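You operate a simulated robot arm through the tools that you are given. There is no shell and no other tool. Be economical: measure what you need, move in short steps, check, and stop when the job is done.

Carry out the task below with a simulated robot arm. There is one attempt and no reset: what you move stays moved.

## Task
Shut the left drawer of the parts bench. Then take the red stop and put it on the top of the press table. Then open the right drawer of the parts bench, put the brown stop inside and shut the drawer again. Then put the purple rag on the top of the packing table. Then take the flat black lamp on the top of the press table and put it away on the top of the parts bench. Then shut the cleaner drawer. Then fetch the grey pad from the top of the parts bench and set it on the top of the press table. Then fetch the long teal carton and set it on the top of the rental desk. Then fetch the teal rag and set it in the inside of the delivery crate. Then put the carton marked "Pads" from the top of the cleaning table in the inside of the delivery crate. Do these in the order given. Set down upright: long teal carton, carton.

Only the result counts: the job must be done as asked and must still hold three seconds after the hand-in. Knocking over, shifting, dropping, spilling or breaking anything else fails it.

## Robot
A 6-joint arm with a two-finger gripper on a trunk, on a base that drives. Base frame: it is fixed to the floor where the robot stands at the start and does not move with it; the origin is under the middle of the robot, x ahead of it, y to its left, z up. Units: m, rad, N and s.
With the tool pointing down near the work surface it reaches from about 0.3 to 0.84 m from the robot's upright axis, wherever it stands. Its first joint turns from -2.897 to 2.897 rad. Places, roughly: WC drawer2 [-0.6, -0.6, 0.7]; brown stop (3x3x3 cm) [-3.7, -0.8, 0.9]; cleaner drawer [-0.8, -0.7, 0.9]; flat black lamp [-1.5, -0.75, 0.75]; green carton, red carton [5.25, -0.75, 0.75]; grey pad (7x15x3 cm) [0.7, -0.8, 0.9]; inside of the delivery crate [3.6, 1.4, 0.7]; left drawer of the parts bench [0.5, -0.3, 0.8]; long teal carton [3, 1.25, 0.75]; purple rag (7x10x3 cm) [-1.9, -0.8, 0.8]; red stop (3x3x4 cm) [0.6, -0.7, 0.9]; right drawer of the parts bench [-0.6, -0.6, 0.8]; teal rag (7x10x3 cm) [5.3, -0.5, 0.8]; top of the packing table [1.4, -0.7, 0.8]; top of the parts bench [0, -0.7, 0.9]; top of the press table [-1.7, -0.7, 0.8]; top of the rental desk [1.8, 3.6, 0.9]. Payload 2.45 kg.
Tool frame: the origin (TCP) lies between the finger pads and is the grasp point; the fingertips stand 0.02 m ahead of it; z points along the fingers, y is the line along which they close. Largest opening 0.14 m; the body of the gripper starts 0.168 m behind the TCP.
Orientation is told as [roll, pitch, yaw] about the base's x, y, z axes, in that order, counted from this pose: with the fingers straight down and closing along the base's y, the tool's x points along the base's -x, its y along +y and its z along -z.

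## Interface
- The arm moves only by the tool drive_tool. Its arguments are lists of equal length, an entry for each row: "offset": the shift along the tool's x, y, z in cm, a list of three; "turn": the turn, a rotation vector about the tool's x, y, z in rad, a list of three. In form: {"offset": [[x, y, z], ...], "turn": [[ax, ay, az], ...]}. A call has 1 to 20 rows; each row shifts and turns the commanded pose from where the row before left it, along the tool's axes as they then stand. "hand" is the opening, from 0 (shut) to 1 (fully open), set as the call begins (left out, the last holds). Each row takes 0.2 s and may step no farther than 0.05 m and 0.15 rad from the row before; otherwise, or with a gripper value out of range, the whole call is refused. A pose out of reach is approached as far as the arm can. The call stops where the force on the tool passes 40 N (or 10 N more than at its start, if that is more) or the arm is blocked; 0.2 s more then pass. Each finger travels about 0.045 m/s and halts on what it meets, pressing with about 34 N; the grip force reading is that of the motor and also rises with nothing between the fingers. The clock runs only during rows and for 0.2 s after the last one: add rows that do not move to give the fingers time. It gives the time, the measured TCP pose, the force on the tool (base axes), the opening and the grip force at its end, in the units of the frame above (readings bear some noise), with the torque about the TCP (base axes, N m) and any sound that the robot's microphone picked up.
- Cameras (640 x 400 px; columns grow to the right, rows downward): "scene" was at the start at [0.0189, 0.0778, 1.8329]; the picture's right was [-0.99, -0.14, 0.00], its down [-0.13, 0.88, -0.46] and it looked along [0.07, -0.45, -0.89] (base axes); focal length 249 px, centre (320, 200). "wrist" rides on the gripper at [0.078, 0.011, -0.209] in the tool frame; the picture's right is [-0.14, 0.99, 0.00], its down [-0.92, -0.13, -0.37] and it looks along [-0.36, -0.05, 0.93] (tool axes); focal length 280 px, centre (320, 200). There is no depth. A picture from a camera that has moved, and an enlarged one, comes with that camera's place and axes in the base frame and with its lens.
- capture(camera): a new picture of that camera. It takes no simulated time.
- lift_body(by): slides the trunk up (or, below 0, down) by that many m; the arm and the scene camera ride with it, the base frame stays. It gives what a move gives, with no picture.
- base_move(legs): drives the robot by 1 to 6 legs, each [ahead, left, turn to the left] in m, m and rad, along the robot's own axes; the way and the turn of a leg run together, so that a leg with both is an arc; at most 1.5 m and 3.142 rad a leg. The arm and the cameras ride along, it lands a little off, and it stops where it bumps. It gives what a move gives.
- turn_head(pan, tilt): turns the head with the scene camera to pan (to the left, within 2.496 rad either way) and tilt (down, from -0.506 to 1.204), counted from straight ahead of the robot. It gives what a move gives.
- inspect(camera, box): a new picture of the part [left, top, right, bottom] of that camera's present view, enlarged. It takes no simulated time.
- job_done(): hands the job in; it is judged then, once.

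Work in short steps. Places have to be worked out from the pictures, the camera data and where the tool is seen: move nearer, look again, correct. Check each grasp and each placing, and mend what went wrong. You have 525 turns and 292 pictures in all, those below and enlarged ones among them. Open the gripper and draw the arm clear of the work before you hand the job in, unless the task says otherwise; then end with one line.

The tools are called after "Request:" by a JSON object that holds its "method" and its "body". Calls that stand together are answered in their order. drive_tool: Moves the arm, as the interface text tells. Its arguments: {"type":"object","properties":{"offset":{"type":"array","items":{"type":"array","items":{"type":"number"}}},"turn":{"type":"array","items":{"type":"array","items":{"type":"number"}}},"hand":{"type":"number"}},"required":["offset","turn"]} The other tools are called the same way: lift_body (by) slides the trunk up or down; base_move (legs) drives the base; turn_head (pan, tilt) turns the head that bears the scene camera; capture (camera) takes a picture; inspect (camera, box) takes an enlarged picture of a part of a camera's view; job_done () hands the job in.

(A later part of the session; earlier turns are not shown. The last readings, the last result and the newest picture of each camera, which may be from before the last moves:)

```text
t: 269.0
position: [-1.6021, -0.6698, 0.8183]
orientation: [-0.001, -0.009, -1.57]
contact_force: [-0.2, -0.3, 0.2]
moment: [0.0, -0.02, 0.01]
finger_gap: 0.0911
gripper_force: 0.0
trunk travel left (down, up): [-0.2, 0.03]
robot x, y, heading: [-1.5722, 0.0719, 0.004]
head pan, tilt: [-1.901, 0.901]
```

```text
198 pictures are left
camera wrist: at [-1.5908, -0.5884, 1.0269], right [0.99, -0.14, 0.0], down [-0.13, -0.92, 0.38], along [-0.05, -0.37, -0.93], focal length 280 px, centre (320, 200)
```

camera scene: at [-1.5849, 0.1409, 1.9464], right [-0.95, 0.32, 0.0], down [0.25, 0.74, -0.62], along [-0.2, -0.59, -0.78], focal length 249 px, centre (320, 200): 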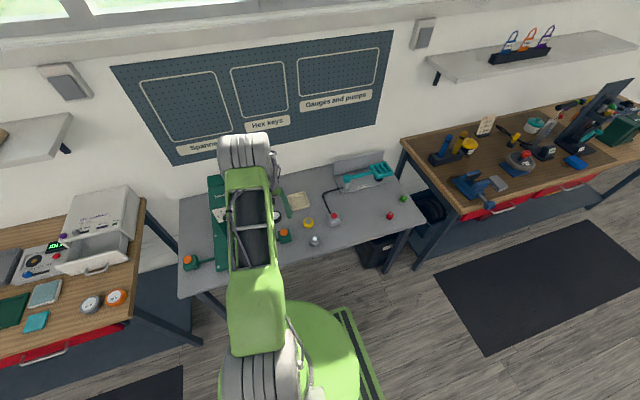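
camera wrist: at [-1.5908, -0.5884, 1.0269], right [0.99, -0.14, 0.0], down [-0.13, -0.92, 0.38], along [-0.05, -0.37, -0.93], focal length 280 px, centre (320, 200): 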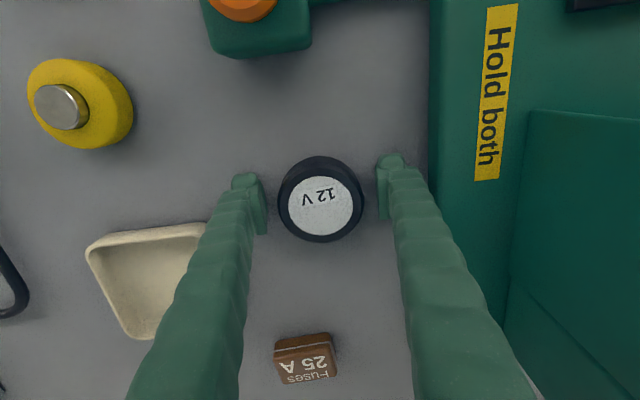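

Centred. I close on the puck.

Request:
{"method": "drive_tool", "body": {"offset": [[0, 0, 0.3], [0, 0, 0], [0, 0, 0], [0, 0, 0], [0, 0, 0]], "turn": [[0, 0, 0], [0, 0, 0], [0, 0, 0], [0, 0, 0], [0, 0, 0]], "hand": 0}}

Request:
{"method": "drive_tool", "body": {"offset": [[0, 0, -1], [0, 0, -3], [0, 0, -5], [0, 0, -5], [0, 0, 0]], "turn": [[0, 0, 0], [0, 0, 0], [0, 0, 0], [0, 0, 0], [0, 0, 0]]}}

Request:
{"method": "capture", "body": {"camera": "wrist"}}

```text
t: 270.2
position: [-1.6008, -0.6706, 0.819]
orientation: [-0.003, -0.015, -1.57]
contact_force: [12.9, -2.6, 29.3]
moment: [0.27, -0.72, -0.18]
finger_gap: 0.0677
gripper_force: 34.5
trunk travel left (down, up): [-0.2, 0.03]
robot x, y, heading: [-1.5691, 0.0737, 0.006]
head pan, tilt: [-1.901, 0.901]
```

```text
t: 271.4
position: [-1.6028, -0.6681, 0.9547]
orientation: [-0.001, -0.009, -1.571]
contact_force: [0.1, 0.1, -1.2]
moment: [0.0, 0.0, -0.01]
finger_gap: 0.0676
gripper_force: 34.2
trunk travel left (down, up): [-0.2, 0.03]
robot x, y, heading: [-1.5698, 0.071, 0.004]
head pan, tilt: [-1.901, 0.901]
```

```text
197 pictures are left
camera wrist: at [-1.5919, -0.5869, 1.1638], right [0.99, -0.14, 0.0], down [-0.13, -0.92, 0.38], along [-0.05, -0.37, -0.93], focal length 280 px, centre (320, 200)
```

wrist: 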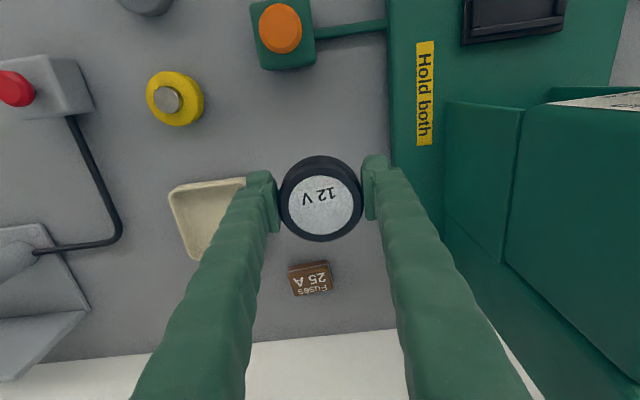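

The lamp is held. I raise and retract, then drive to the parts bench where the patch around (0, −0.68) is free.

Request:
{"method": "drive_tool", "body": {"offset": [[1, 0, -4], [2, 0, -4], [2, 0, -4], [2, 0, -4], [2, 0, -4], [1, 0, -4]], "turn": [[0, 0, 0], [0, 0, 0], [0, 0, 0], [0, 0, 0], [0, 0, 0], [0, 0, 0]]}}

Request:
{"method": "base_move", "body": {"legs": [[0, 0.3, 0], [1.5, 0, 0], [0.09, 0, 0], [0, -0.3, 0]]}}

Request:
{"method": "capture", "body": {"camera": "wrist"}}

```text
t: 272.8
position: [-1.603, -0.5653, 1.194]
orientation: [-0.001, -0.01, -1.571]
contact_force: [0.7, 0.0, -1.6]
moment: [-0.04, -0.04, 0.01]
finger_gap: 0.0675
gripper_force: 34.2
trunk travel left (down, up): [-0.2, 0.03]
robot x, y, heading: [-1.5733, 0.0733, 0.001]
head pan, tilt: [-1.901, 0.901]
```

```text
t: 286.6
position: [0.0072, -0.5409, 1.192]
orientation: [-0.003, -0.009, -1.551]
contact_force: [-1.2, 0.0, -0.9]
moment: [0.02, 0.02, -0.02]
finger_gap: 0.0673
gripper_force: 34.4
trunk travel left (down, up): [-0.2, 0.03]
robot x, y, heading: [0.0268, 0.0958, 0.02]
head pan, tilt: [-1.901, 0.901]
```

```text
196 pictures are left
camera wrist: at [0.0174, -0.4604, 1.4021], right [0.99, -0.12, 0.0], down [-0.11, -0.92, 0.38], along [-0.04, -0.37, -0.93], focal length 280 px, centre (320, 200)
```

wrist: 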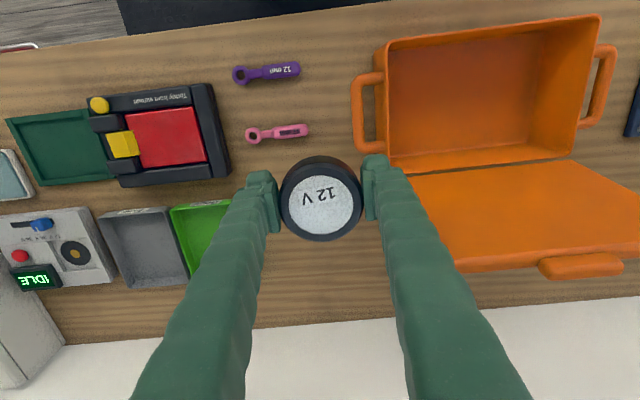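

I place the lamp at about (0.0, −0.655), between the wrenches, the green tray and the orange lid. First I move over and lower to z 0.96.

Request:
{"method": "drive_tool", "body": {"offset": [[-3.8, -0.1, 0], [-3.8, -0.1, 0], [-3.8, -0.1, 0], [0, 0, 4.6], [0, 0, 4.6], [0, 0, 4.6], [0, 0, 4.6], [0, 0, 4.6]], "turn": [[0, 0, 0.02], [0, 0, 0], [0, 0, 0], [0, 0, 0], [0, 0, 0], [0, 0, 0], [0, 0, 0], [0, 0, 0]]}}

Request:
{"method": "capture", "body": {"camera": "wrist"}}

Request:
{"method": "capture", "body": {"camera": "scene"}}

```text
t: 288.4
position: [0.0041, -0.6591, 0.9663]
orientation: [-0.002, -0.01, -1.571]
contact_force: [-0.3, 0.3, -0.4]
moment: [0.04, 0.05, -0.01]
finger_gap: 0.0675
gripper_force: 33.6
trunk travel left (down, up): [-0.2, 0.03]
robot x, y, heading: [0.0265, 0.0945, 0.022]
head pan, tilt: [-1.901, 0.901]
```

```text
195 pictures are left
camera wrist: at [0.0162, -0.5778, 1.1736], right [0.99, -0.14, 0.0], down [-0.13, -0.92, 0.38], along [-0.05, -0.38, -0.93], focal length 280 px, centre (320, 200)
```

wrist: 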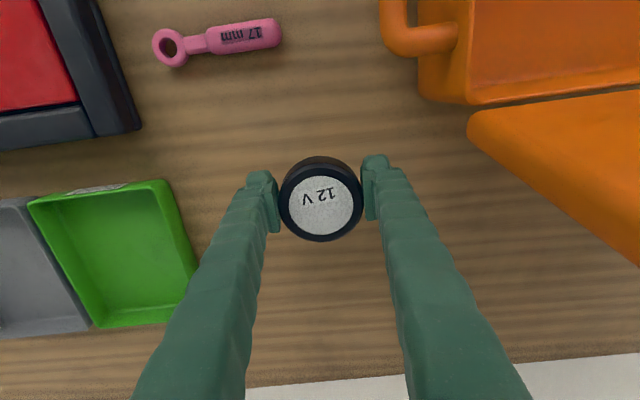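

```text
194 pictures are left
camera scene: at [0.0111, 0.1643, 1.9464], right [-0.95, 0.3, 0.0], down [0.24, 0.75, -0.62], along [-0.19, -0.59, -0.78], focal length 249 px, centre (320, 200)
```

scene: 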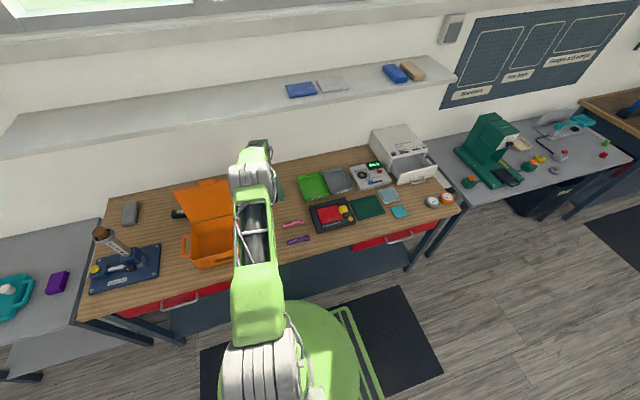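

Clear all around. I lower to contact, expected near z 0.895.

Request:
{"method": "drive_tool", "body": {"offset": [[0, 0, 3], [0, 0, 1.5], [0, 0, 0.8], [0, 0, 0.5], [0, 0, 0.5], [0, 0, 0.5], [0, 0, 0.5], [0, 0, 0.5]], "turn": [[0, 0, 0], [0, 0, 0], [0, 0, 0], [0, 0, 0], [0, 0, 0], [0, 0, 0], [0, 0, 0], [0, 0, 0]]}}

```text
t: 290.1
position: [0.005, -0.6633, 0.8994]
orientation: [-0.002, -0.019, -1.572]
contact_force: [1.5, 3.0, 16.0]
moment: [0.25, -0.15, 0.04]
finger_gap: 0.0676
gripper_force: 34.3
trunk travel left (down, up): [-0.2, 0.03]
robot x, y, heading: [0.026, 0.0931, 0.016]
head pan, tilt: [-1.901, 0.901]
stopped in row 8: the force on the tool passed its limit at 45 N (the readings are from after the stop); the commanded pose is now the measured one
```

It touched down. I open to 9 cm and rise.

Request:
{"method": "drive_tool", "body": {"offset": [[0, 0, -0.2], [0, 0, 0], [0, 0, 0], [0, 0, -1], [0, 0, -3], [0, 0, -5], [0, 0, -5]], "turn": [[0, 0, 0], [0, 0, 0], [0, 0, 0], [0, 0, 0], [0, 0, 0], [0, 0, 0], [0, 0, 0]], "hand": 0.64}}

Request:
{"method": "capture", "body": {"camera": "wrist"}}

```text
t: 291.7
position: [0.0028, -0.6568, 1.0381]
orientation: [-0.001, -0.015, -1.571]
contact_force: [-0.2, -0.9, -0.1]
moment: [-0.04, -0.01, 0.0]
finger_gap: 0.0896
gripper_force: 0.1
trunk travel left (down, up): [-0.2, 0.03]
robot x, y, heading: [0.0288, 0.0984, 0.016]
head pan, tilt: [-1.901, 0.901]
```

```text
193 pictures are left
camera wrist: at [0.0153, -0.576, 1.2462], right [0.99, -0.14, 0.0], down [-0.13, -0.92, 0.38], along [-0.05, -0.38, -0.92], focal length 280 px, centre (320, 200)
```

wrist: 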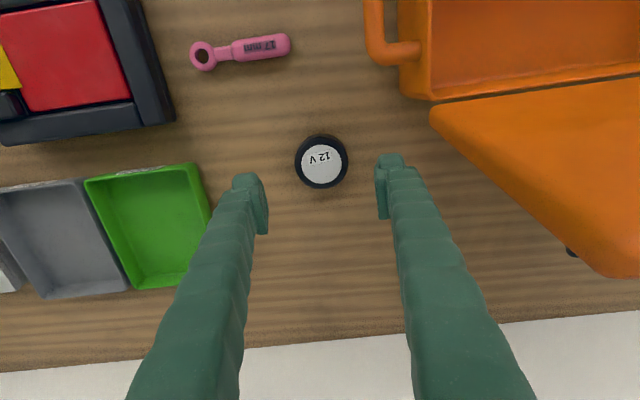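

The lamp stands well. Next, the cleaner drawer near (−0.81, −0.55). I raise, retract, and drive to face it.

Request:
{"method": "drive_tool", "body": {"offset": [[0, 0, -4], [0, 0, -4], [3, 0, -3], [3, 0, -3], [3, 0, -2]], "turn": [[0, 0, 0], [0, 0, 0], [0, 0, 0], [0, 0, 0], [0, 0, 0]], "hand": 0}}

Request:
{"method": "base_move", "body": {"legs": [[0, 0.2, -0.016], [-0.83, 0, 0], [0, -0.1, 0]]}}

Request:
{"method": "capture", "body": {"camera": "wrist"}}

Request:
{"method": "turn_head", "body": {"pan": -1.2, "tilt": 0.9}}

Request:
{"method": "capture", "body": {"camera": "scene"}}

```text
t: 292.9
position: [0.0049, -0.5642, 1.1981]
orientation: [-0.003, -0.017, -1.571]
contact_force: [0.6, -0.4, 0.1]
moment: [-0.03, -0.01, 0.01]
finger_gap: 0.0
gripper_force: 13.2
trunk travel left (down, up): [-0.2, 0.03]
robot x, y, heading: [0.0264, 0.0959, 0.022]
head pan, tilt: [-1.901, 0.901]
```

```text
t: 300.4
position: [-0.8365, -0.4701, 1.198]
orientation: [-0.001, -0.014, -1.582]
contact_force: [-0.3, 0.0, 0.1]
moment: [0.05, -0.01, 0.0]
finger_gap: 0.0
gripper_force: 29.4
trunk travel left (down, up): [-0.2, 0.03]
robot x, y, heading: [-0.8042, 0.1904, 0.008]
head pan, tilt: [-1.901, 0.901]
```

```text
192 pictures are left
camera wrist: at [-0.8245, -0.3889, 1.4049], right [0.99, -0.15, 0.0], down [-0.14, -0.91, 0.38], along [-0.06, -0.38, -0.92], focal length 280 px, centre (320, 200)
```

wrist: 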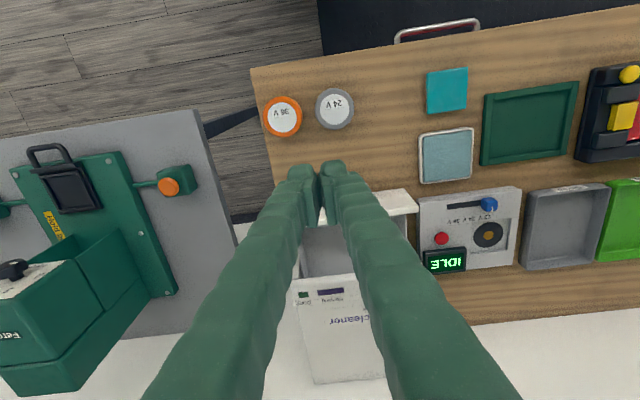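

```text
t: 301.5
position: [-0.8364, -0.4702, 1.1967]
orientation: [-0.002, -0.015, -1.584]
contact_force: [0.1, -0.5, 0.0]
moment: [-0.01, -0.01, 0.03]
finger_gap: 0.0
gripper_force: 29.4
trunk travel left (down, up): [-0.2, 0.03]
robot x, y, heading: [-0.8054, 0.1955, 0.008]
head pan, tilt: [-1.201, 0.901]
```

```text
191 pictures are left
camera scene: at [-0.7691, 0.2629, 1.9464], right [-0.93, -0.37, 0.0], down [-0.29, 0.73, -0.62], along [0.23, -0.58, -0.78], focal length 249 px, centre (320, 200)
```

scene: 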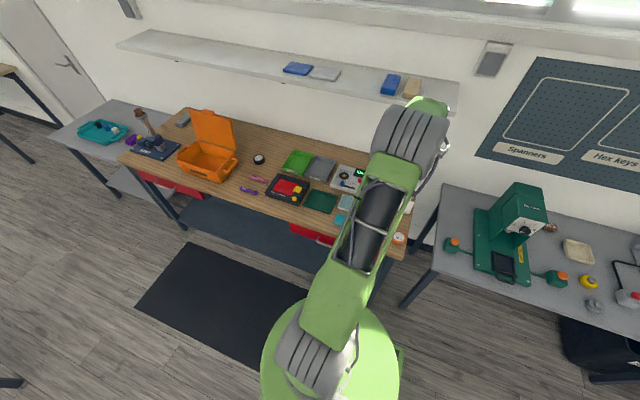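

The closed fingers hide the drawer. I shift the tool 22 cm in +x to get a clear wrist view of it.

Request:
{"method": "drive_tool", "body": {"offset": [[0, 4.4, 0], [0, 4.4, 0], [0, 4.4, 0], [0, 4.4, 0], [0, 4.4, 0]], "turn": [[0, 0, 0], [0, 0, 0], [0, 0, 0], [0, 0, 0], [0, 0, 0]]}}

Request:
{"method": "capture", "body": {"camera": "wrist"}}

Request:
{"method": "turn_head", "body": {"pan": -1.7, "tilt": 0.9}}

Request:
{"method": "inspect", "body": {"camera": "scene", "box": [240, 100, 440, 225]}}

```text
t: 302.7
position: [-0.615, -0.4726, 1.1982]
orientation: [-0.003, -0.014, -1.585]
contact_force: [0.7, 0.5, -0.8]
moment: [0.01, 0.03, -0.04]
finger_gap: 0.0
gripper_force: 29.5
trunk travel left (down, up): [-0.2, 0.03]
robot x, y, heading: [-0.809, 0.1913, 0.009]
head pan, tilt: [-1.201, 0.901]
```

```text
190 pictures are left
camera wrist: at [-0.6018, -0.3902, 1.405], right [0.99, -0.15, 0.0], down [-0.14, -0.91, 0.38], along [-0.06, -0.38, -0.92], focal length 280 px, centre (320, 200)
```

wrist: 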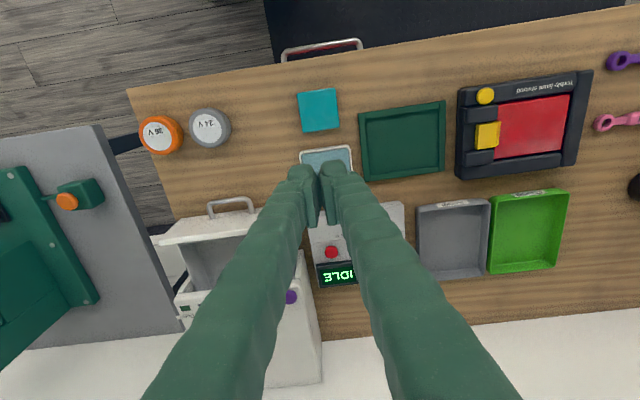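

```text
t: 303.6
position: [-0.6157, -0.4712, 1.198]
orientation: [-0.002, -0.014, -1.583]
contact_force: [-0.5, 0.3, 1.3]
moment: [0.02, -0.02, 0.02]
finger_gap: 0.0001
gripper_force: 29.8
trunk travel left (down, up): [-0.2, 0.03]
robot x, y, heading: [-0.8043, 0.1916, 0.012]
head pan, tilt: [-1.7, 0.901]
```

```text
3.20 times, centred on (340, 162) of scene
camera zoom: at [-0.8061, 0.2581, 1.9464], right [-0.99, 0.12, 0.0], down [0.09, 0.78, -0.62], along [-0.07, -0.62, -0.78], focal length 797 px, centre (256, 320)
```

zoom: 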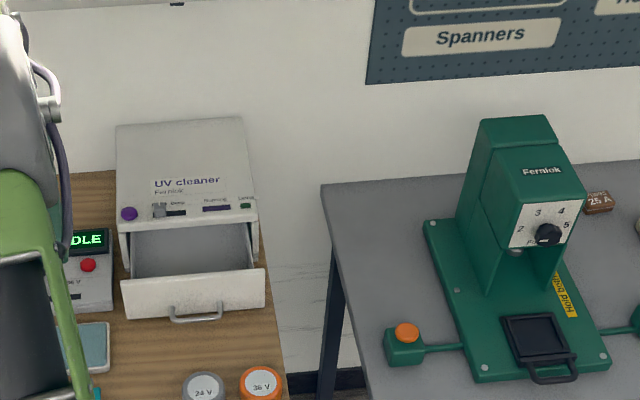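

From both views the drawer handle is at (−0.80, −0.573, 0.924) and its panel at y ≈ −0.60, z 0.93–0.99; the machine front is at y ≈ −0.68. I move the base nearer and bring the closed fingers in front of the panel.

Request:
{"method": "base_move", "body": {"legs": [[0, -0.17, -0.01]]}}

Request:
{"method": "drive_tool", "body": {"offset": [[3.2, -4, 0], [3.2, -4, 0], [3.2, -4, 0], [3.2, -4, 0], [0, -3.5, 0], [0, 0, 4], [0, 0, 4], [0, 0, 4], [0, 0, 4]], "turn": [[0, 0, 0], [0, 0, 0], [0, 0, 0], [0, 0, 0], [0, 0, 0], [0, 0, 0], [0, 0, 0], [0, 0, 0], [0, 0, 0]]}}

Request:
{"method": "capture", "body": {"camera": "wrist"}}

```text
t: 305.8
position: [-0.6246, -0.646, 1.1975]
orientation: [-0.002, -0.013, -1.598]
contact_force: [-0.2, -0.3, -0.5]
moment: [0.05, 0.04, -0.02]
finger_gap: 0.0002
gripper_force: 29.0
trunk travel left (down, up): [-0.2, 0.03]
robot x, y, heading: [-0.8078, 0.0202, -0.005]
head pan, tilt: [-1.7, 0.901]
```

```text
refused: row 1 steps farther than a row can; nothing moved
```

```text
188 pictures are left
camera wrist: at [-0.6111, -0.5634, 1.4053], right [0.99, -0.16, 0.0], down [-0.15, -0.91, 0.38], along [-0.06, -0.38, -0.92], focal length 280 px, centre (320, 200)
```

wrist: 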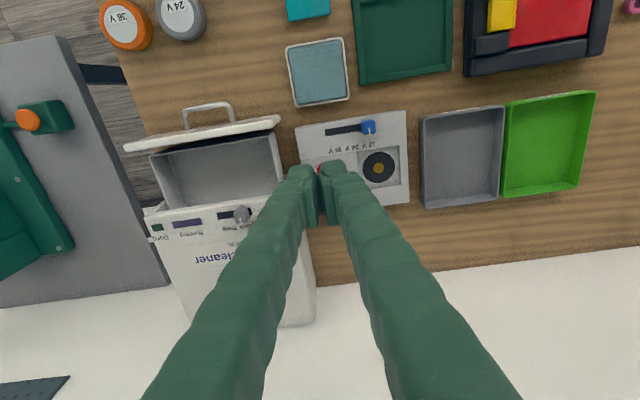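

A row was too long; I repeat with shorter rows. The handle again measures (−0.80, −0.575).

Request:
{"method": "drive_tool", "body": {"offset": [[2.45, -3.1, 0], [2.45, -3.1, 0], [2.45, -3.1, 0], [2.45, -3.1, 0], [2.45, -3.1, 0], [2.45, -3.1, 0], [0, 0, 4], [0, 0, 4], [0, 0, 4], [0, 0, 4]], "turn": [[0, 0, -0.027], [0, 0, 0], [0, 0, 0], [0, 0, 0], [0, 0, 0], [0, 0, 0], [0, 0, 0], [0, 0, 0], [0, 0, 0], [0, 0, 0]]}}

Request:
{"method": "capture", "body": {"camera": "wrist"}}

```text
t: 308.0
position: [-0.809, -0.502, 1.0352]
orientation: [-0.002, -0.013, -1.568]
contact_force: [0.0, -1.1, -0.3]
moment: [0.02, -0.02, 0.0]
finger_gap: 0.0001
gripper_force: 29.3
trunk travel left (down, up): [-0.2, 0.03]
robot x, y, heading: [-0.8039, 0.0239, -0.004]
head pan, tilt: [-1.7, 0.901]
```

```text
187 pictures are left
camera wrist: at [-0.7986, -0.4187, 1.2433], right [0.99, -0.14, 0.0], down [-0.13, -0.92, 0.38], along [-0.05, -0.38, -0.92], focal length 280 px, centre (320, 200)
```

wrist: 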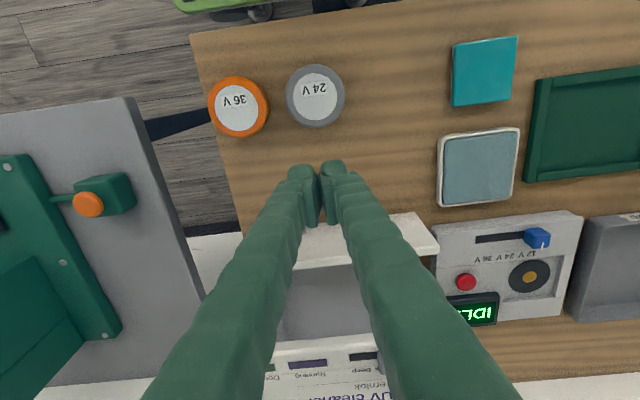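

I lower to z 0.968 (fingertips above the handle bar, against the panel) and push slowly in −y.

Request:
{"method": "drive_tool", "body": {"offset": [[0, 0, 3.5], [0, 0, 3.2], [-2, 0, 0], [-2, 0, 0], [-1.5, 0, 0], [-1.5, 0, 0], [-1.5, 0, 0], [-1.5, 0, 0]], "turn": [[0, 0, 0], [0, 0, 0], [0, 0, 0], [0, 0, 0], [0, 0, 0], [0, 0, 0], [0, 0, 0], [0, 0, 0]]}}

Request:
{"method": "capture", "body": {"camera": "wrist"}}

Request:
{"method": "inspect", "body": {"camera": "scene", "box": [240, 100, 440, 225]}}

```text
t: 309.8
position: [-0.8112, -0.5999, 0.9713]
orientation: [-0.004, -0.016, -1.569]
contact_force: [-1.1, 0.4, 0.5]
moment: [0.04, -0.01, 0.01]
finger_gap: 0.0001
gripper_force: 29.7
trunk travel left (down, up): [-0.2, 0.03]
robot x, y, heading: [-0.8059, 0.024, -0.007]
head pan, tilt: [-1.7, 0.901]
```

```text
186 pictures are left
camera wrist: at [-0.799, -0.5192, 1.1782], right [0.99, -0.14, 0.0], down [-0.13, -0.92, 0.38], along [-0.05, -0.38, -0.92], focal length 280 px, centre (320, 200)
```

wrist: 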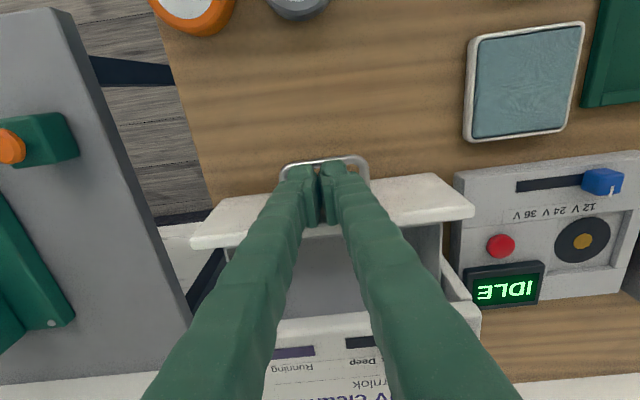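

```text
3.20 times, centred on (340, 162) of scene
camera zoom: at [-0.8048, 0.0876, 1.9464], right [-0.99, 0.13, 0.0], down [0.1, 0.78, -0.62], along [-0.08, -0.62, -0.78], focal length 797 px, centre (256, 320)
```

zoom: 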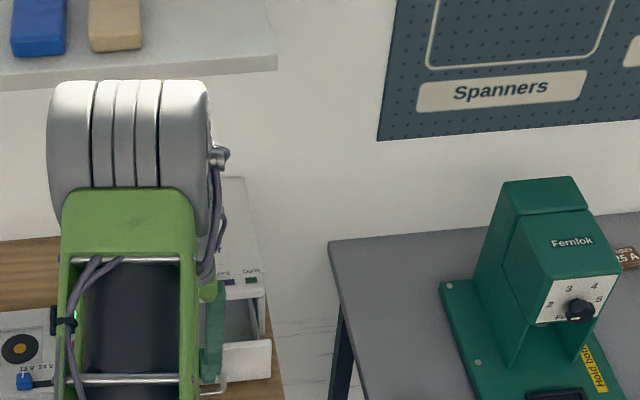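

No force yet, but the handle seems to have moved about 1 cm with the fingers. I continue another 3 cm and compare.

Request:
{"method": "drive_tool", "body": {"offset": [[-1, 0, 0], [-1, 0, 0], [-1, 0, 0], [0, 0, 0]], "turn": [[0, 0, 0], [0, 0, 0], [0, 0, 0], [0, 0, 0]]}}

Request:
{"method": "capture", "body": {"camera": "wrist"}}

```text
t: 310.8
position: [-0.8103, -0.6301, 0.9721]
orientation: [0.0, -0.015, -1.57]
contact_force: [0.1, -0.2, -0.3]
moment: [0.0, -0.02, 0.04]
finger_gap: 0.0
gripper_force: 29.7
trunk travel left (down, up): [-0.2, 0.03]
robot x, y, heading: [-0.8045, 0.0226, -0.006]
head pan, tilt: [-1.7, 0.901]
```

```text
184 pictures are left
camera wrist: at [-0.7993, -0.5483, 1.1786], right [0.99, -0.14, 0.0], down [-0.13, -0.92, 0.38], along [-0.05, -0.38, -0.92], focal length 280 px, centre (320, 200)
```

wrist: 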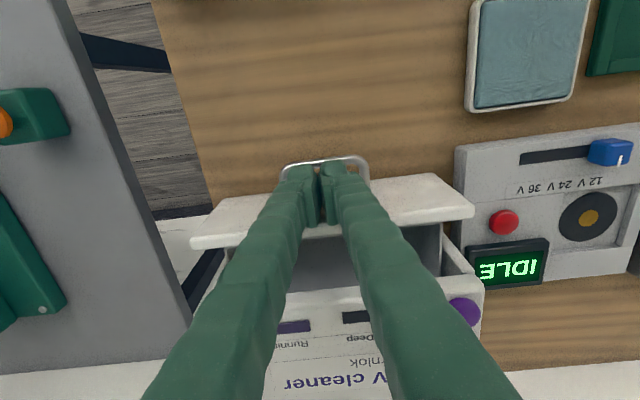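

The panel moves along with the fingers. I push on until it meets resistance.

Request:
{"method": "drive_tool", "body": {"offset": [[-1, 0, 0], [-1, 0, 0], [-1, 0, 0], [-1, 0, 0], [-0.8, 0, 0], [-0.8, 0, 0], [-0.8, 0, 0]], "turn": [[0, 0, 0], [0, 0, 0], [0, 0, 0], [0, 0, 0], [0, 0, 0], [0, 0, 0], [0, 0, 0]]}}

Request:
{"method": "capture", "body": {"camera": "wrist"}}

```text
t: 312.3
position: [-0.8111, -0.6782, 0.9671]
orientation: [-0.002, 0.013, -1.57]
contact_force: [0.9, 13.9, 0.7]
moment: [0.14, -0.16, 0.01]
finger_gap: 0.0062
gripper_force: 29.5
trunk travel left (down, up): [-0.2, 0.03]
robot x, y, heading: [-0.802, 0.0222, -0.002]
head pan, tilt: [-1.7, 0.901]
stopped in row 7: the force on the tool passed its limit at 48 N (the readings are from after the stop); the commanded pose is now the measured one
```

```text
183 pictures are left
camera wrist: at [-0.7998, -0.6016, 1.1774], right [0.99, -0.14, 0.0], down [-0.13, -0.93, 0.36], along [-0.05, -0.35, -0.93], focal length 280 px, centre (320, 200)
```

wrist: 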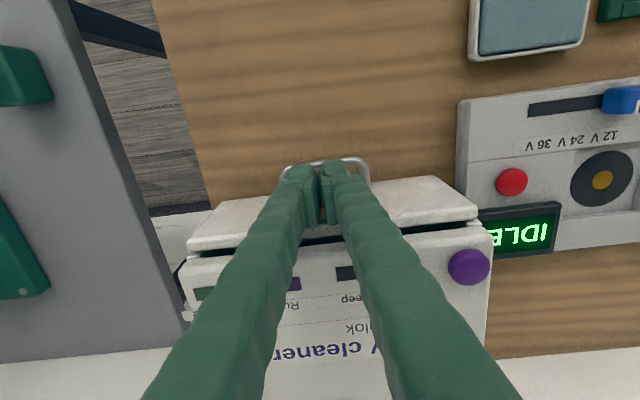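

It has reached its stop. I back off, raise, and look at the drawer from outside.

Request:
{"method": "drive_tool", "body": {"offset": [[3, 0, 0], [3, 0, 0], [3, 0, -2], [0, 0, -4.5], [0, 0, -4.5], [0, 0, -4.5], [0, 4.5, 0], [0, 4.5, 0], [0, 4.5, 0], [0, 4.5, 0], [0, 4, 0]], "turn": [[0, 0.028, 0], [0, 0, 0], [0, 0, 0], [0, 0, 0], [0, 0, 0], [0, 0, 0], [0, 0, 0], [0, 0, 0], [0, 0, 0], [0, 0, 0], [0, 0, 0]]}}

Request:
{"method": "inspect", "body": {"camera": "scene", "box": [240, 130, 440, 255]}}

Request:
{"method": "capture", "body": {"camera": "wrist"}}

```text
t: 314.7
position: [-0.5881, -0.5953, 1.1258]
orientation: [-0.001, 0.033, -1.57]
contact_force: [0.4, -0.5, 1.7]
moment: [-0.01, 0.03, 0.04]
finger_gap: 0.0002
gripper_force: 29.6
trunk travel left (down, up): [-0.2, 0.03]
robot x, y, heading: [-0.808, 0.0231, -0.004]
head pan, tilt: [-1.7, 0.901]
```

```text
3.20 times, centred on (340, 192) of scene
camera zoom: at [-0.8035, 0.0884, 1.9464], right [-0.99, 0.13, 0.0], down [0.1, 0.78, -0.62], along [-0.08, -0.62, -0.78], focal length 797 px, centre (256, 224)
```

zoom: 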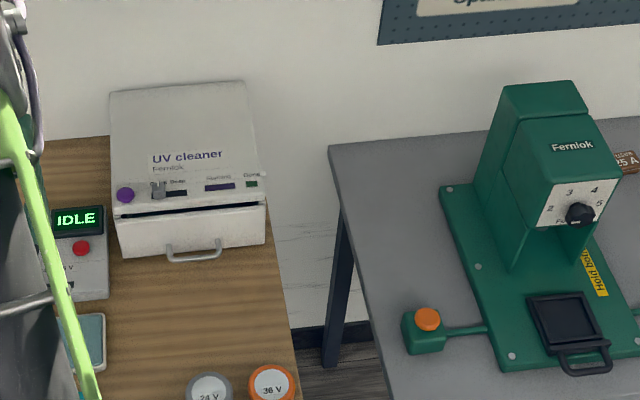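

```text
181 pictures are left
camera wrist: at [-0.5781, -0.5228, 1.3372], right [0.99, -0.14, -0.01], down [-0.13, -0.93, 0.34], along [-0.05, -0.33, -0.94], focal length 280 px, centre (320, 200)
```

wrist: 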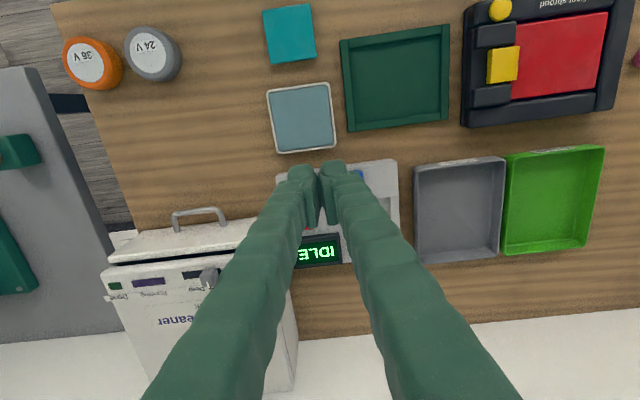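

I zoom in on the drawer gap to make sure it's fully shut.

Request:
{"method": "inspect", "body": {"camera": "scene", "box": [268, 150, 328, 215]}}

Request:
{"method": "inspect", "body": {"camera": "wrist", "box": [90, 190, 270, 310]}}

```text
6.15 times, centred on (298, 182) of scene
camera zoom: at [-0.8035, 0.0884, 1.9464], right [-0.99, 0.13, 0.0], down [0.1, 0.78, -0.62], along [-0.08, -0.62, -0.78], focal length 1533 px, centre (455, 308)
```

zoom: 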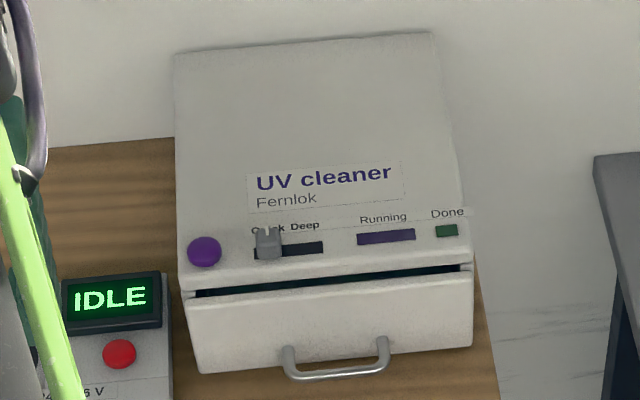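

```text
3.33 times, centred on (180, 250) of wrist
camera zoom: at [-0.5781, -0.5228, 1.3372], right [0.99, -0.14, -0.01], down [-0.13, -0.93, 0.34], along [-0.05, -0.33, -0.94], focal length 935 px, centre (787, 33)
```

zoom: 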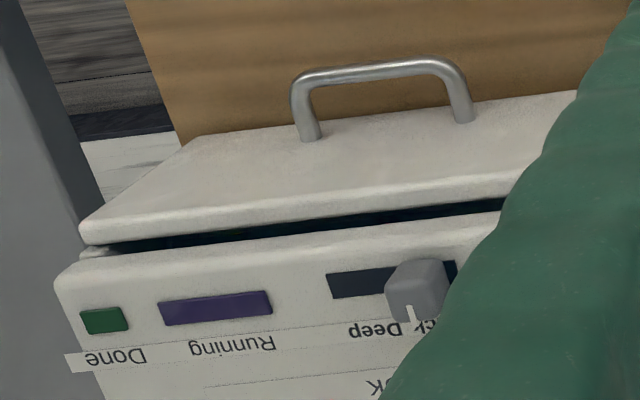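

The panel butts against the machine's side walls, so the drawer is shut. Next is the grey pad near (0.712, −0.848) on the bench. I straighten, retract and drive to x ≈0.9.

Request:
{"method": "drive_tool", "body": {"offset": [[0, 0, -4], [0, 0, -4], [4, 0, 0], [4, 0, 0], [4, -4, 0], [0, -4, 0], [0, -4, 0]], "turn": [[-0.033, 0, 0], [0, 0, 0], [0, 0, 0], [0, 0, 0], [0, 0, 0], [0, 0, 0], [0, 0, 0]]}}

```text
refused: row 5 steps farther than a row can; nothing moved
```

One row was too long; I send it again with shorter steps.

Request:
{"method": "drive_tool", "body": {"offset": [[0, 0, -4], [0, 0, -4], [4, 0, 0], [4, 0, 0], [4, -2, 0], [0, -4, 0], [0, -4, 0]], "turn": [[-0.033, 0, 0], [0, 0, 0], [0, 0, 0], [0, 0, 0], [0, 0, 0], [0, 0, 0], [0, 0, 0]], "hand": 0.5}}

```text
t: 316.3
position: [-0.6935, -0.479, 1.2061]
orientation: [0.033, 0.031, -1.569]
contact_force: [0.0, -0.5, 0.3]
moment: [-0.03, -0.04, 0.02]
finger_gap: 0.0704
gripper_force: 0.1
trunk travel left (down, up): [-0.2, 0.03]
robot x, y, heading: [-0.8087, 0.0248, -0.003]
head pan, tilt: [-1.7, 0.901]
```

Tool-x turns change the roll reading and tool-y the pitch. I correct both and then drive.

Request:
{"method": "drive_tool", "body": {"offset": [[0, 0, 0], [0, 0, 0]], "turn": [[0.033, 0, 0], [0, -0.031, 0]]}}

Request:
{"method": "base_move", "body": {"legs": [[0, 0.3, 0], [1.5, 0, 0], [0.24, 0, 0], [0, -0.3, 0]]}}

Request:
{"method": "capture", "body": {"camera": "wrist"}}

```text
t: 316.9
position: [-0.6923, -0.4787, 1.2057]
orientation: [-0.001, -0.001, -1.571]
contact_force: [0.0, 0.6, -0.2]
moment: [0.01, 0.01, 0.0]
finger_gap: 0.0699
gripper_force: 0.0
trunk travel left (down, up): [-0.2, 0.03]
robot x, y, heading: [-0.8064, 0.0183, -0.006]
head pan, tilt: [-1.7, 0.901]
```

```text
t: 331.4
position: [1.0555, -0.49, 1.2052]
orientation: [-0.003, 0.002, -1.567]
contact_force: [-0.1, -0.5, 0.1]
moment: [0.02, 0.01, 0.02]
finger_gap: 0.0697
gripper_force: 0.0
trunk travel left (down, up): [-0.2, 0.03]
robot x, y, heading: [0.9419, 0.0179, -0.004]
head pan, tilt: [-1.7, 0.901]
```

```text
178 pictures are left
camera wrist: at [1.0672, -0.4109, 1.4153], right [0.99, -0.13, 0.0], down [-0.12, -0.92, 0.37], along [-0.05, -0.36, -0.93], focal length 280 px, centre (320, 200)
```

wrist: 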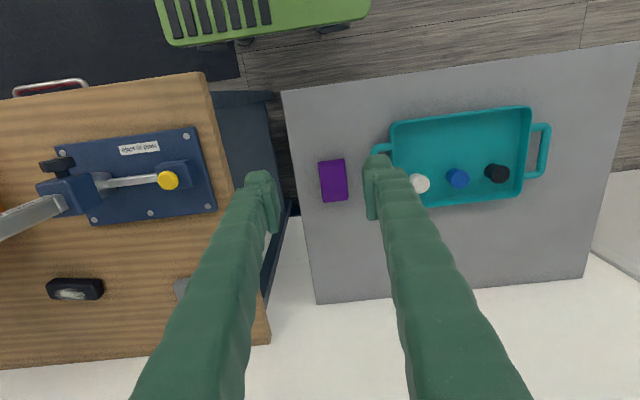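

I move the base nearer, lean the tool 0.3 rad (top toward the robot) and approach above the pad.

Request:
{"method": "base_move", "body": {"legs": [[-0.06, -0.05, 0]]}}

Request:
{"method": "drive_tool", "body": {"offset": [[0, 0, 0], [0, 0, 0], [-2.05, -3.14, 2.38], [-2.05, -3.14, 2.38], [-2.05, -3.14, 2.38], [-2.05, -3.14, 2.38], [-2.05, -3.14, 2.38], [-2.05, -3.14, 2.38], [-2.05, -3.14, 2.38], [-2.05, -3.14, 2.38], [-2.05, -3.14, 2.38]], "turn": [[0, -0.15, 0], [0, -0.15, 0], [0, 0, 0], [0, 0, 0], [0, 0, 0], [0, 0, 0], [0, 0, 0], [0, 0, 0], [0, 0, 0], [0, 0, 0], [0, 0, 0]], "hand": 0.75}}

Request:
{"method": "capture", "body": {"camera": "wrist"}}

Request:
{"method": "turn_head", "body": {"pan": -2.0, "tilt": 0.7}}

Request:
{"method": "capture", "body": {"camera": "scene"}}

```text
t: 332.5
position: [0.9948, -0.5393, 1.2059]
orientation: [0.0, 0.003, -1.566]
contact_force: [0.5, -0.8, 1.0]
moment: [0.05, -0.04, 0.0]
finger_gap: 0.0698
gripper_force: 0.1
trunk travel left (down, up): [-0.2, 0.03]
robot x, y, heading: [0.8811, -0.0349, -0.002]
head pan, tilt: [-1.7, 0.901]
```

```text
t: 334.9
position: [0.7136, -0.7787, 1.0545]
orientation: [0.0, -0.301, -1.567]
contact_force: [0.0, -0.9, 0.4]
moment: [0.05, -0.02, 0.0]
finger_gap: 0.1051
gripper_force: 0.1
trunk travel left (down, up): [-0.2, 0.03]
robot x, y, heading: [0.8833, -0.0424, -0.003]
head pan, tilt: [-1.7, 0.901]
```

```text
177 pictures are left
camera wrist: at [0.7242, -0.6415, 1.2314], right [0.99, -0.13, 0.04], down [-0.12, -0.77, 0.62], along [-0.05, -0.62, -0.78], focal length 280 px, centre (320, 200)
```

wrist: 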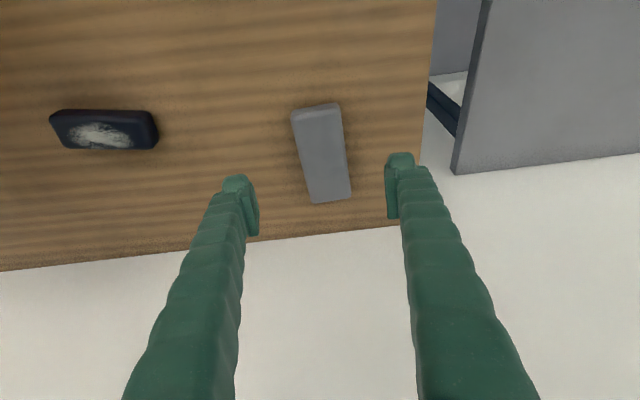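

```text
t: 335.7
position: [0.7156, -0.7773, 1.0557]
orientation: [-0.003, -0.3, -1.566]
contact_force: [0.0, 0.2, 0.4]
moment: [0.02, -0.01, 0.0]
finger_gap: 0.1051
gripper_force: 0.0
trunk travel left (down, up): [-0.2, 0.03]
robot x, y, heading: [0.8834, -0.0383, -0.001]
head pan, tilt: [-2.0, 0.7]
```

```text
176 pictures are left
camera scene: at [0.8565, 0.0259, 1.9625], right [-0.91, 0.42, 0.0], down [0.27, 0.59, -0.76], along [-0.32, -0.69, -0.64], focal length 249 px, centre (320, 200)
```

scene: 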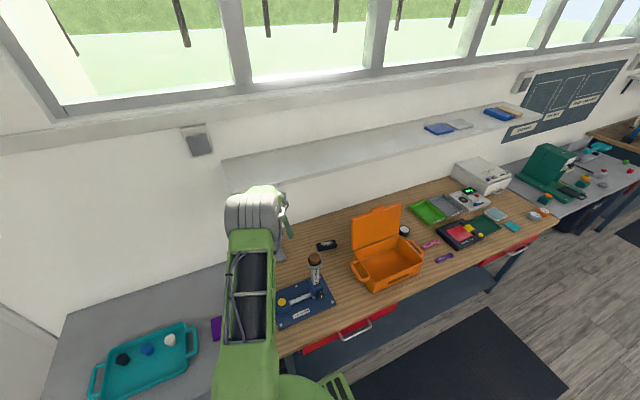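

The pad spans x 0.688–0.745, y −0.763…−0.905. I advance mostly along the tool axis toward (0.716, −0.815, 0.905).

Request:
{"method": "drive_tool", "body": {"offset": [[0.8, 0.1, 3.5], [0, 0, 3.5], [0, 0, 3.5], [0, 0, 2], [0, 0, 1.5], [0, 0, 0]], "turn": [[0, 0, 0], [0, 0, 0], [0, 0, 0], [0, 0, 0], [0, 0, 0], [0, 0, 0]]}}

Request:
{"method": "capture", "body": {"camera": "wrist"}}

```text
t: 337.1
position: [0.7164, -0.8147, 0.9201]
orientation: [-0.003, -0.298, -1.567]
contact_force: [0.6, 0.8, 0.1]
moment: [-0.02, 0.04, 0.0]
finger_gap: 0.1049
gripper_force: 0.1
trunk travel left (down, up): [-0.2, 0.03]
robot x, y, heading: [0.8829, -0.0401, -0.002]
head pan, tilt: [-2.0, 0.7]
```

```text
175 pictures are left
camera wrist: at [0.7268, -0.676, 1.0967], right [0.99, -0.13, 0.04], down [-0.12, -0.77, 0.62], along [-0.05, -0.62, -0.78], focal length 280 px, centre (320, 200)
```

wrist: 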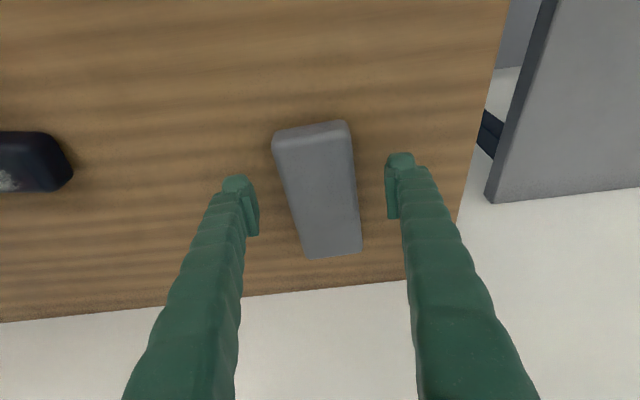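

Well centred. I go 1.3 cm further and close.

Request:
{"method": "drive_tool", "body": {"offset": [[0, 0, 0.7], [0, 0, 0.6], [0, 0, 0]], "turn": [[0, 0, 0], [0, 0, 0], [0, 0, 0]]}}

Request:
{"method": "drive_tool", "body": {"offset": [[0, 0, 0], [0, 0, 0], [0, 0, 0], [0, 0, 0], [0, 0, 0]], "turn": [[0, 0, 0], [0, 0, 0], [0, 0, 0], [0, 0, 0], [0, 0, 0]], "hand": 0}}

Request:
{"method": "drive_tool", "body": {"offset": [[0, 0, -1], [0, 0, -2], [0, 0, -3], [0, 0, 0]], "turn": [[0, 0, 0], [0, 0, 0], [0, 0, 0], [0, 0, 0]]}}

Request:
{"method": "capture", "body": {"camera": "wrist"}}

```text
t: 337.9
position: [0.7154, -0.8173, 0.9075]
orientation: [-0.001, -0.3, -1.568]
contact_force: [0.8, -0.1, -0.8]
moment: [-0.01, -0.06, -0.03]
finger_gap: 0.105
gripper_force: 0.1
trunk travel left (down, up): [-0.2, 0.03]
robot x, y, heading: [0.8846, -0.0333, -0.005]
head pan, tilt: [-2.0, 0.7]
```

```text
t: 339.1
position: [0.7158, -0.8174, 0.907]
orientation: [-0.001, -0.299, -1.567]
contact_force: [0.5, 0.2, 0.5]
moment: [0.05, -0.03, 0.04]
finger_gap: 0.061
gripper_force: 34.3
trunk travel left (down, up): [-0.2, 0.03]
robot x, y, heading: [0.8807, -0.0393, -0.0]
head pan, tilt: [-2.0, 0.7]
```

```text
t: 340.1
position: [0.7164, -0.7996, 0.9656]
orientation: [-0.003, -0.299, -1.569]
contact_force: [0.6, 0.1, -0.7]
moment: [0.03, 0.01, -0.03]
finger_gap: 0.0614
gripper_force: 33.8
trunk travel left (down, up): [-0.2, 0.03]
robot x, y, heading: [0.8803, -0.0356, 0.001]
head pan, tilt: [-2.0, 0.7]
```

```text
174 pictures are left
camera wrist: at [0.7267, -0.6622, 1.1424], right [0.99, -0.13, 0.04], down [-0.12, -0.77, 0.62], along [-0.05, -0.62, -0.78], focal length 280 px, centre (320, 200)
```

wrist: 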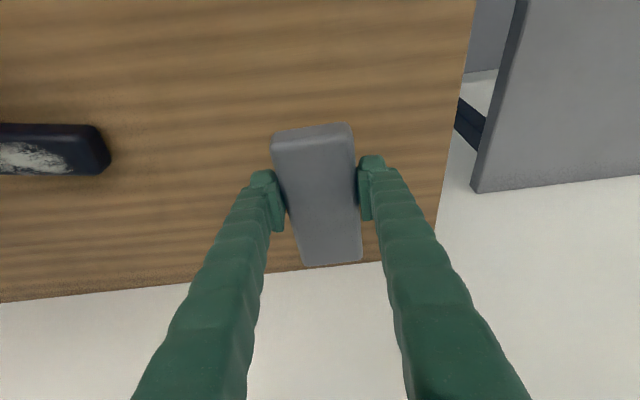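

The pad is held. Keeping the same lean so it stays level, I retrace out and then drive to the press table.

Request:
{"method": "drive_tool", "body": {"offset": [[2.05, 3.14, -2.38], [2.05, 3.14, -2.38], [2.05, 3.14, -2.38], [2.05, 3.14, -2.38], [2.05, 3.14, -2.38], [2.05, 3.14, -2.38], [2.05, 3.14, -2.38], [2.05, 3.14, -2.38], [2.05, 3.14, -2.38], [-1.2, 0, -3.9], [-1.2, 0, -3.9]], "turn": [[0, 0, 0], [0, 0, 0], [0, 0, 0], [0, 0, 0], [0, 0, 0], [0, 0, 0], [0, 0, 0], [0, 0, 0], [0, 0, 0], [0, 0, 0], [0, 0, 0]]}}

Request:
{"method": "base_move", "body": {"legs": [[0, 0.36, 0], [-1.5, 0, 0], [-1.5, 0, 0], [-0.03, 0, 0], [0, -0.27, 0]]}}

Request:
{"method": "capture", "body": {"camera": "wrist"}}

```text
t: 342.5
position: [0.9979, -0.5586, 1.1952]
orientation: [-0.002, -0.299, -1.565]
contact_force: [-0.7, -0.1, -1.3]
moment: [0.0, 0.03, 0.0]
finger_gap: 0.0608
gripper_force: 34.3
trunk travel left (down, up): [-0.2, 0.03]
robot x, y, heading: [0.8803, -0.0368, -0.002]
head pan, tilt: [-2.0, 0.7]
```

```text
t: 363.3
position: [-2.0521, -0.4619, 1.1948]
orientation: [-0.002, -0.298, -1.58]
contact_force: [0.4, -0.3, -1.5]
moment: [0.06, 0.0, 0.0]
finger_gap: 0.0608
gripper_force: 33.8
trunk travel left (down, up): [-0.2, 0.03]
robot x, y, heading: [-2.16, 0.0643, -0.016]
head pan, tilt: [-2.0, 0.7]
```

```text
173 pictures are left
camera wrist: at [-2.0391, -0.3245, 1.372], right [0.99, -0.14, 0.04], down [-0.13, -0.77, 0.62], along [-0.06, -0.62, -0.78], focal length 280 px, centre (320, 200)
```

wrist: 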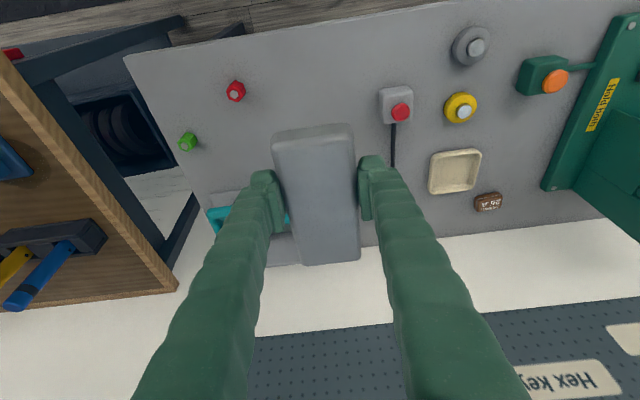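

The free patch between the red stop and the switch is below. I lower straight down (in base axes) to z 0.86.

Request:
{"method": "drive_tool", "body": {"offset": [[1.0, 0, 4.07], [1.0, 0, 4.07], [1.0, 0, 4.07], [1.0, 0, 4.07], [1.0, 0, 4.07], [1.0, 0, 4.07], [1.0, 0, 4.07], [1.0, 0, 4.07]], "turn": [[0, 0, 0], [0, 0, 0], [0, 0, 0], [0, 0, 0], [0, 0, 0], [0, 0, 0], [0, 0, 0], [0, 0, 0]]}}

Request:
{"method": "capture", "body": {"camera": "wrist"}}

```text
t: 365.1
position: [-2.0331, -0.4777, 0.8848]
orientation: [-0.015, -0.296, -1.583]
contact_force: [0.5, 0.0, -1.7]
moment: [0.02, -0.03, 0.02]
finger_gap: 0.061
gripper_force: 33.8
out of reach, approached as far as the arm can: row 4, 5, 7, 8
trunk travel left (down, up): [-0.2, 0.03]
robot x, y, heading: [-2.1621, 0.0642, -0.009]
head pan, tilt: [-2.0, 0.7]
```

```text
172 pictures are left
camera wrist: at [-2.0175, -0.342, 1.061], right [0.99, -0.15, 0.03], down [-0.13, -0.77, 0.62], along [-0.07, -0.62, -0.78], focal length 280 px, centre (320, 200)
```

wrist: 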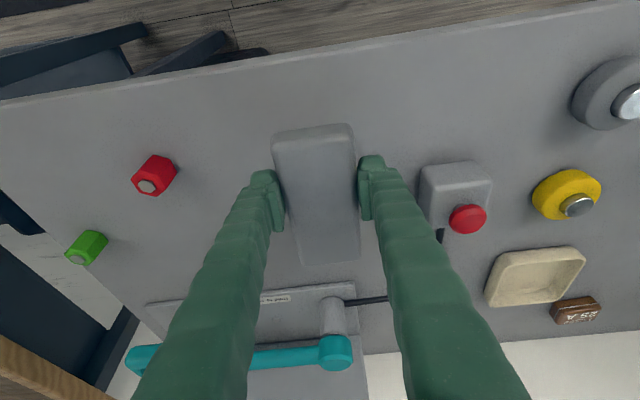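

The arm is too folded for this descent, so I use the trunk: lowering 4.5 cm puts the pad just above the surface.

Request:
{"method": "lift_body", "body": {"by": -0.045}}

Request:
{"method": "drive_tool", "body": {"offset": [[0.15, 0, 0.5], [0.15, 0, 0.5], [0.15, 0, 0.5], [0.15, 0, 0.5]], "turn": [[-0.01, 0, 0], [0, 0, 0], [0, 0, 0], [0, 0, 0]]}}

```text
t: 365.9
position: [-2.0311, -0.4775, 0.8388]
orientation: [-0.014, -0.294, -1.58]
contact_force: [0.0, -0.6, -0.2]
moment: [0.02, 0.0, -0.02]
finger_gap: 0.061
gripper_force: 34.1
trunk travel left (down, up): [-0.155, 0.075]
robot x, y, heading: [-2.161, 0.0623, -0.016]
head pan, tilt: [-2.0, 0.7]
```

```text
t: 366.9
position: [-2.0314, -0.483, 0.8222]
orientation: [-0.015, -0.294, -1.578]
contact_force: [-8.1, 6.4, 34.0]
moment: [0.77, -0.12, 0.16]
finger_gap: 0.0616
gripper_force: 34.0
out of reach, approached as far as the arm can: row 3
trunk travel left (down, up): [-0.155, 0.075]
robot x, y, heading: [-2.1587, 0.0613, -0.014]
head pan, tilt: [-2.0, 0.7]
```

Contact (34 N upward). I release with a small opening and back out along the tool axis.

Request:
{"method": "drive_tool", "body": {"offset": [[0, 0, -0.2], [0, 0, 0], [0, 0, 0], [0, 0, 0]], "turn": [[0, 0, 0], [0, 0, 0], [0, 0, 0], [0, 0, 0]], "hand": 0.6}}

Request:
{"method": "drive_tool", "body": {"offset": [[0, 0, -1], [0, 0, -3], [-0.9, 0, -4], [-0.9, 0, -4], [-0.9, 0, -4]], "turn": [[0, 0, 0], [0, 0, 0], [0, 0, 0], [0, 0, 0], [0, 0, 0]]}}

Request:
{"method": "capture", "body": {"camera": "wrist"}}

```text
t: 367.9
position: [-2.0299, -0.4816, 0.8231]
orientation: [-0.017, -0.289, -1.575]
contact_force: [0.4, -0.2, 0.3]
moment: [-0.01, 0.0, 0.02]
finger_gap: 0.084
gripper_force: 0.1
trunk travel left (down, up): [-0.155, 0.075]
robot x, y, heading: [-2.1606, 0.063, -0.015]
head pan, tilt: [-2.0, 0.7]
```

```text
t: 369.1
position: [-2.0276, -0.4582, 0.9824]
orientation: [-0.005, -0.296, -1.571]
contact_force: [-0.4, -0.5, -0.8]
moment: [-0.05, -0.04, -0.03]
finger_gap: 0.084
gripper_force: 0.1
trunk travel left (down, up): [-0.155, 0.075]
robot x, y, heading: [-2.1622, 0.0615, -0.016]
head pan, tilt: [-2.0, 0.7]
```

```text
171 pictures are left
camera wrist: at [-2.0167, -0.3219, 1.1599], right [0.99, -0.13, 0.03], down [-0.13, -0.77, 0.62], along [-0.06, -0.62, -0.78], focal length 280 px, centre (320, 200)
```

wrist: 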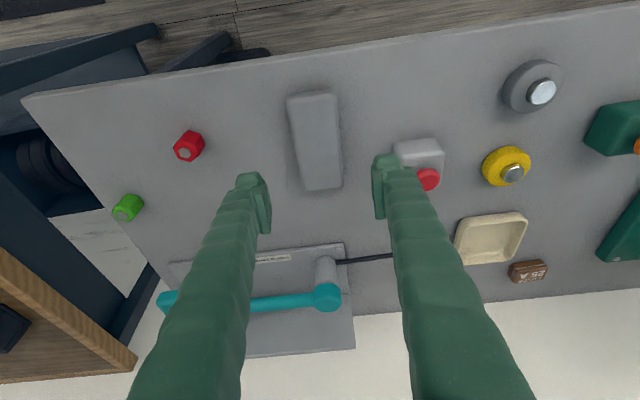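

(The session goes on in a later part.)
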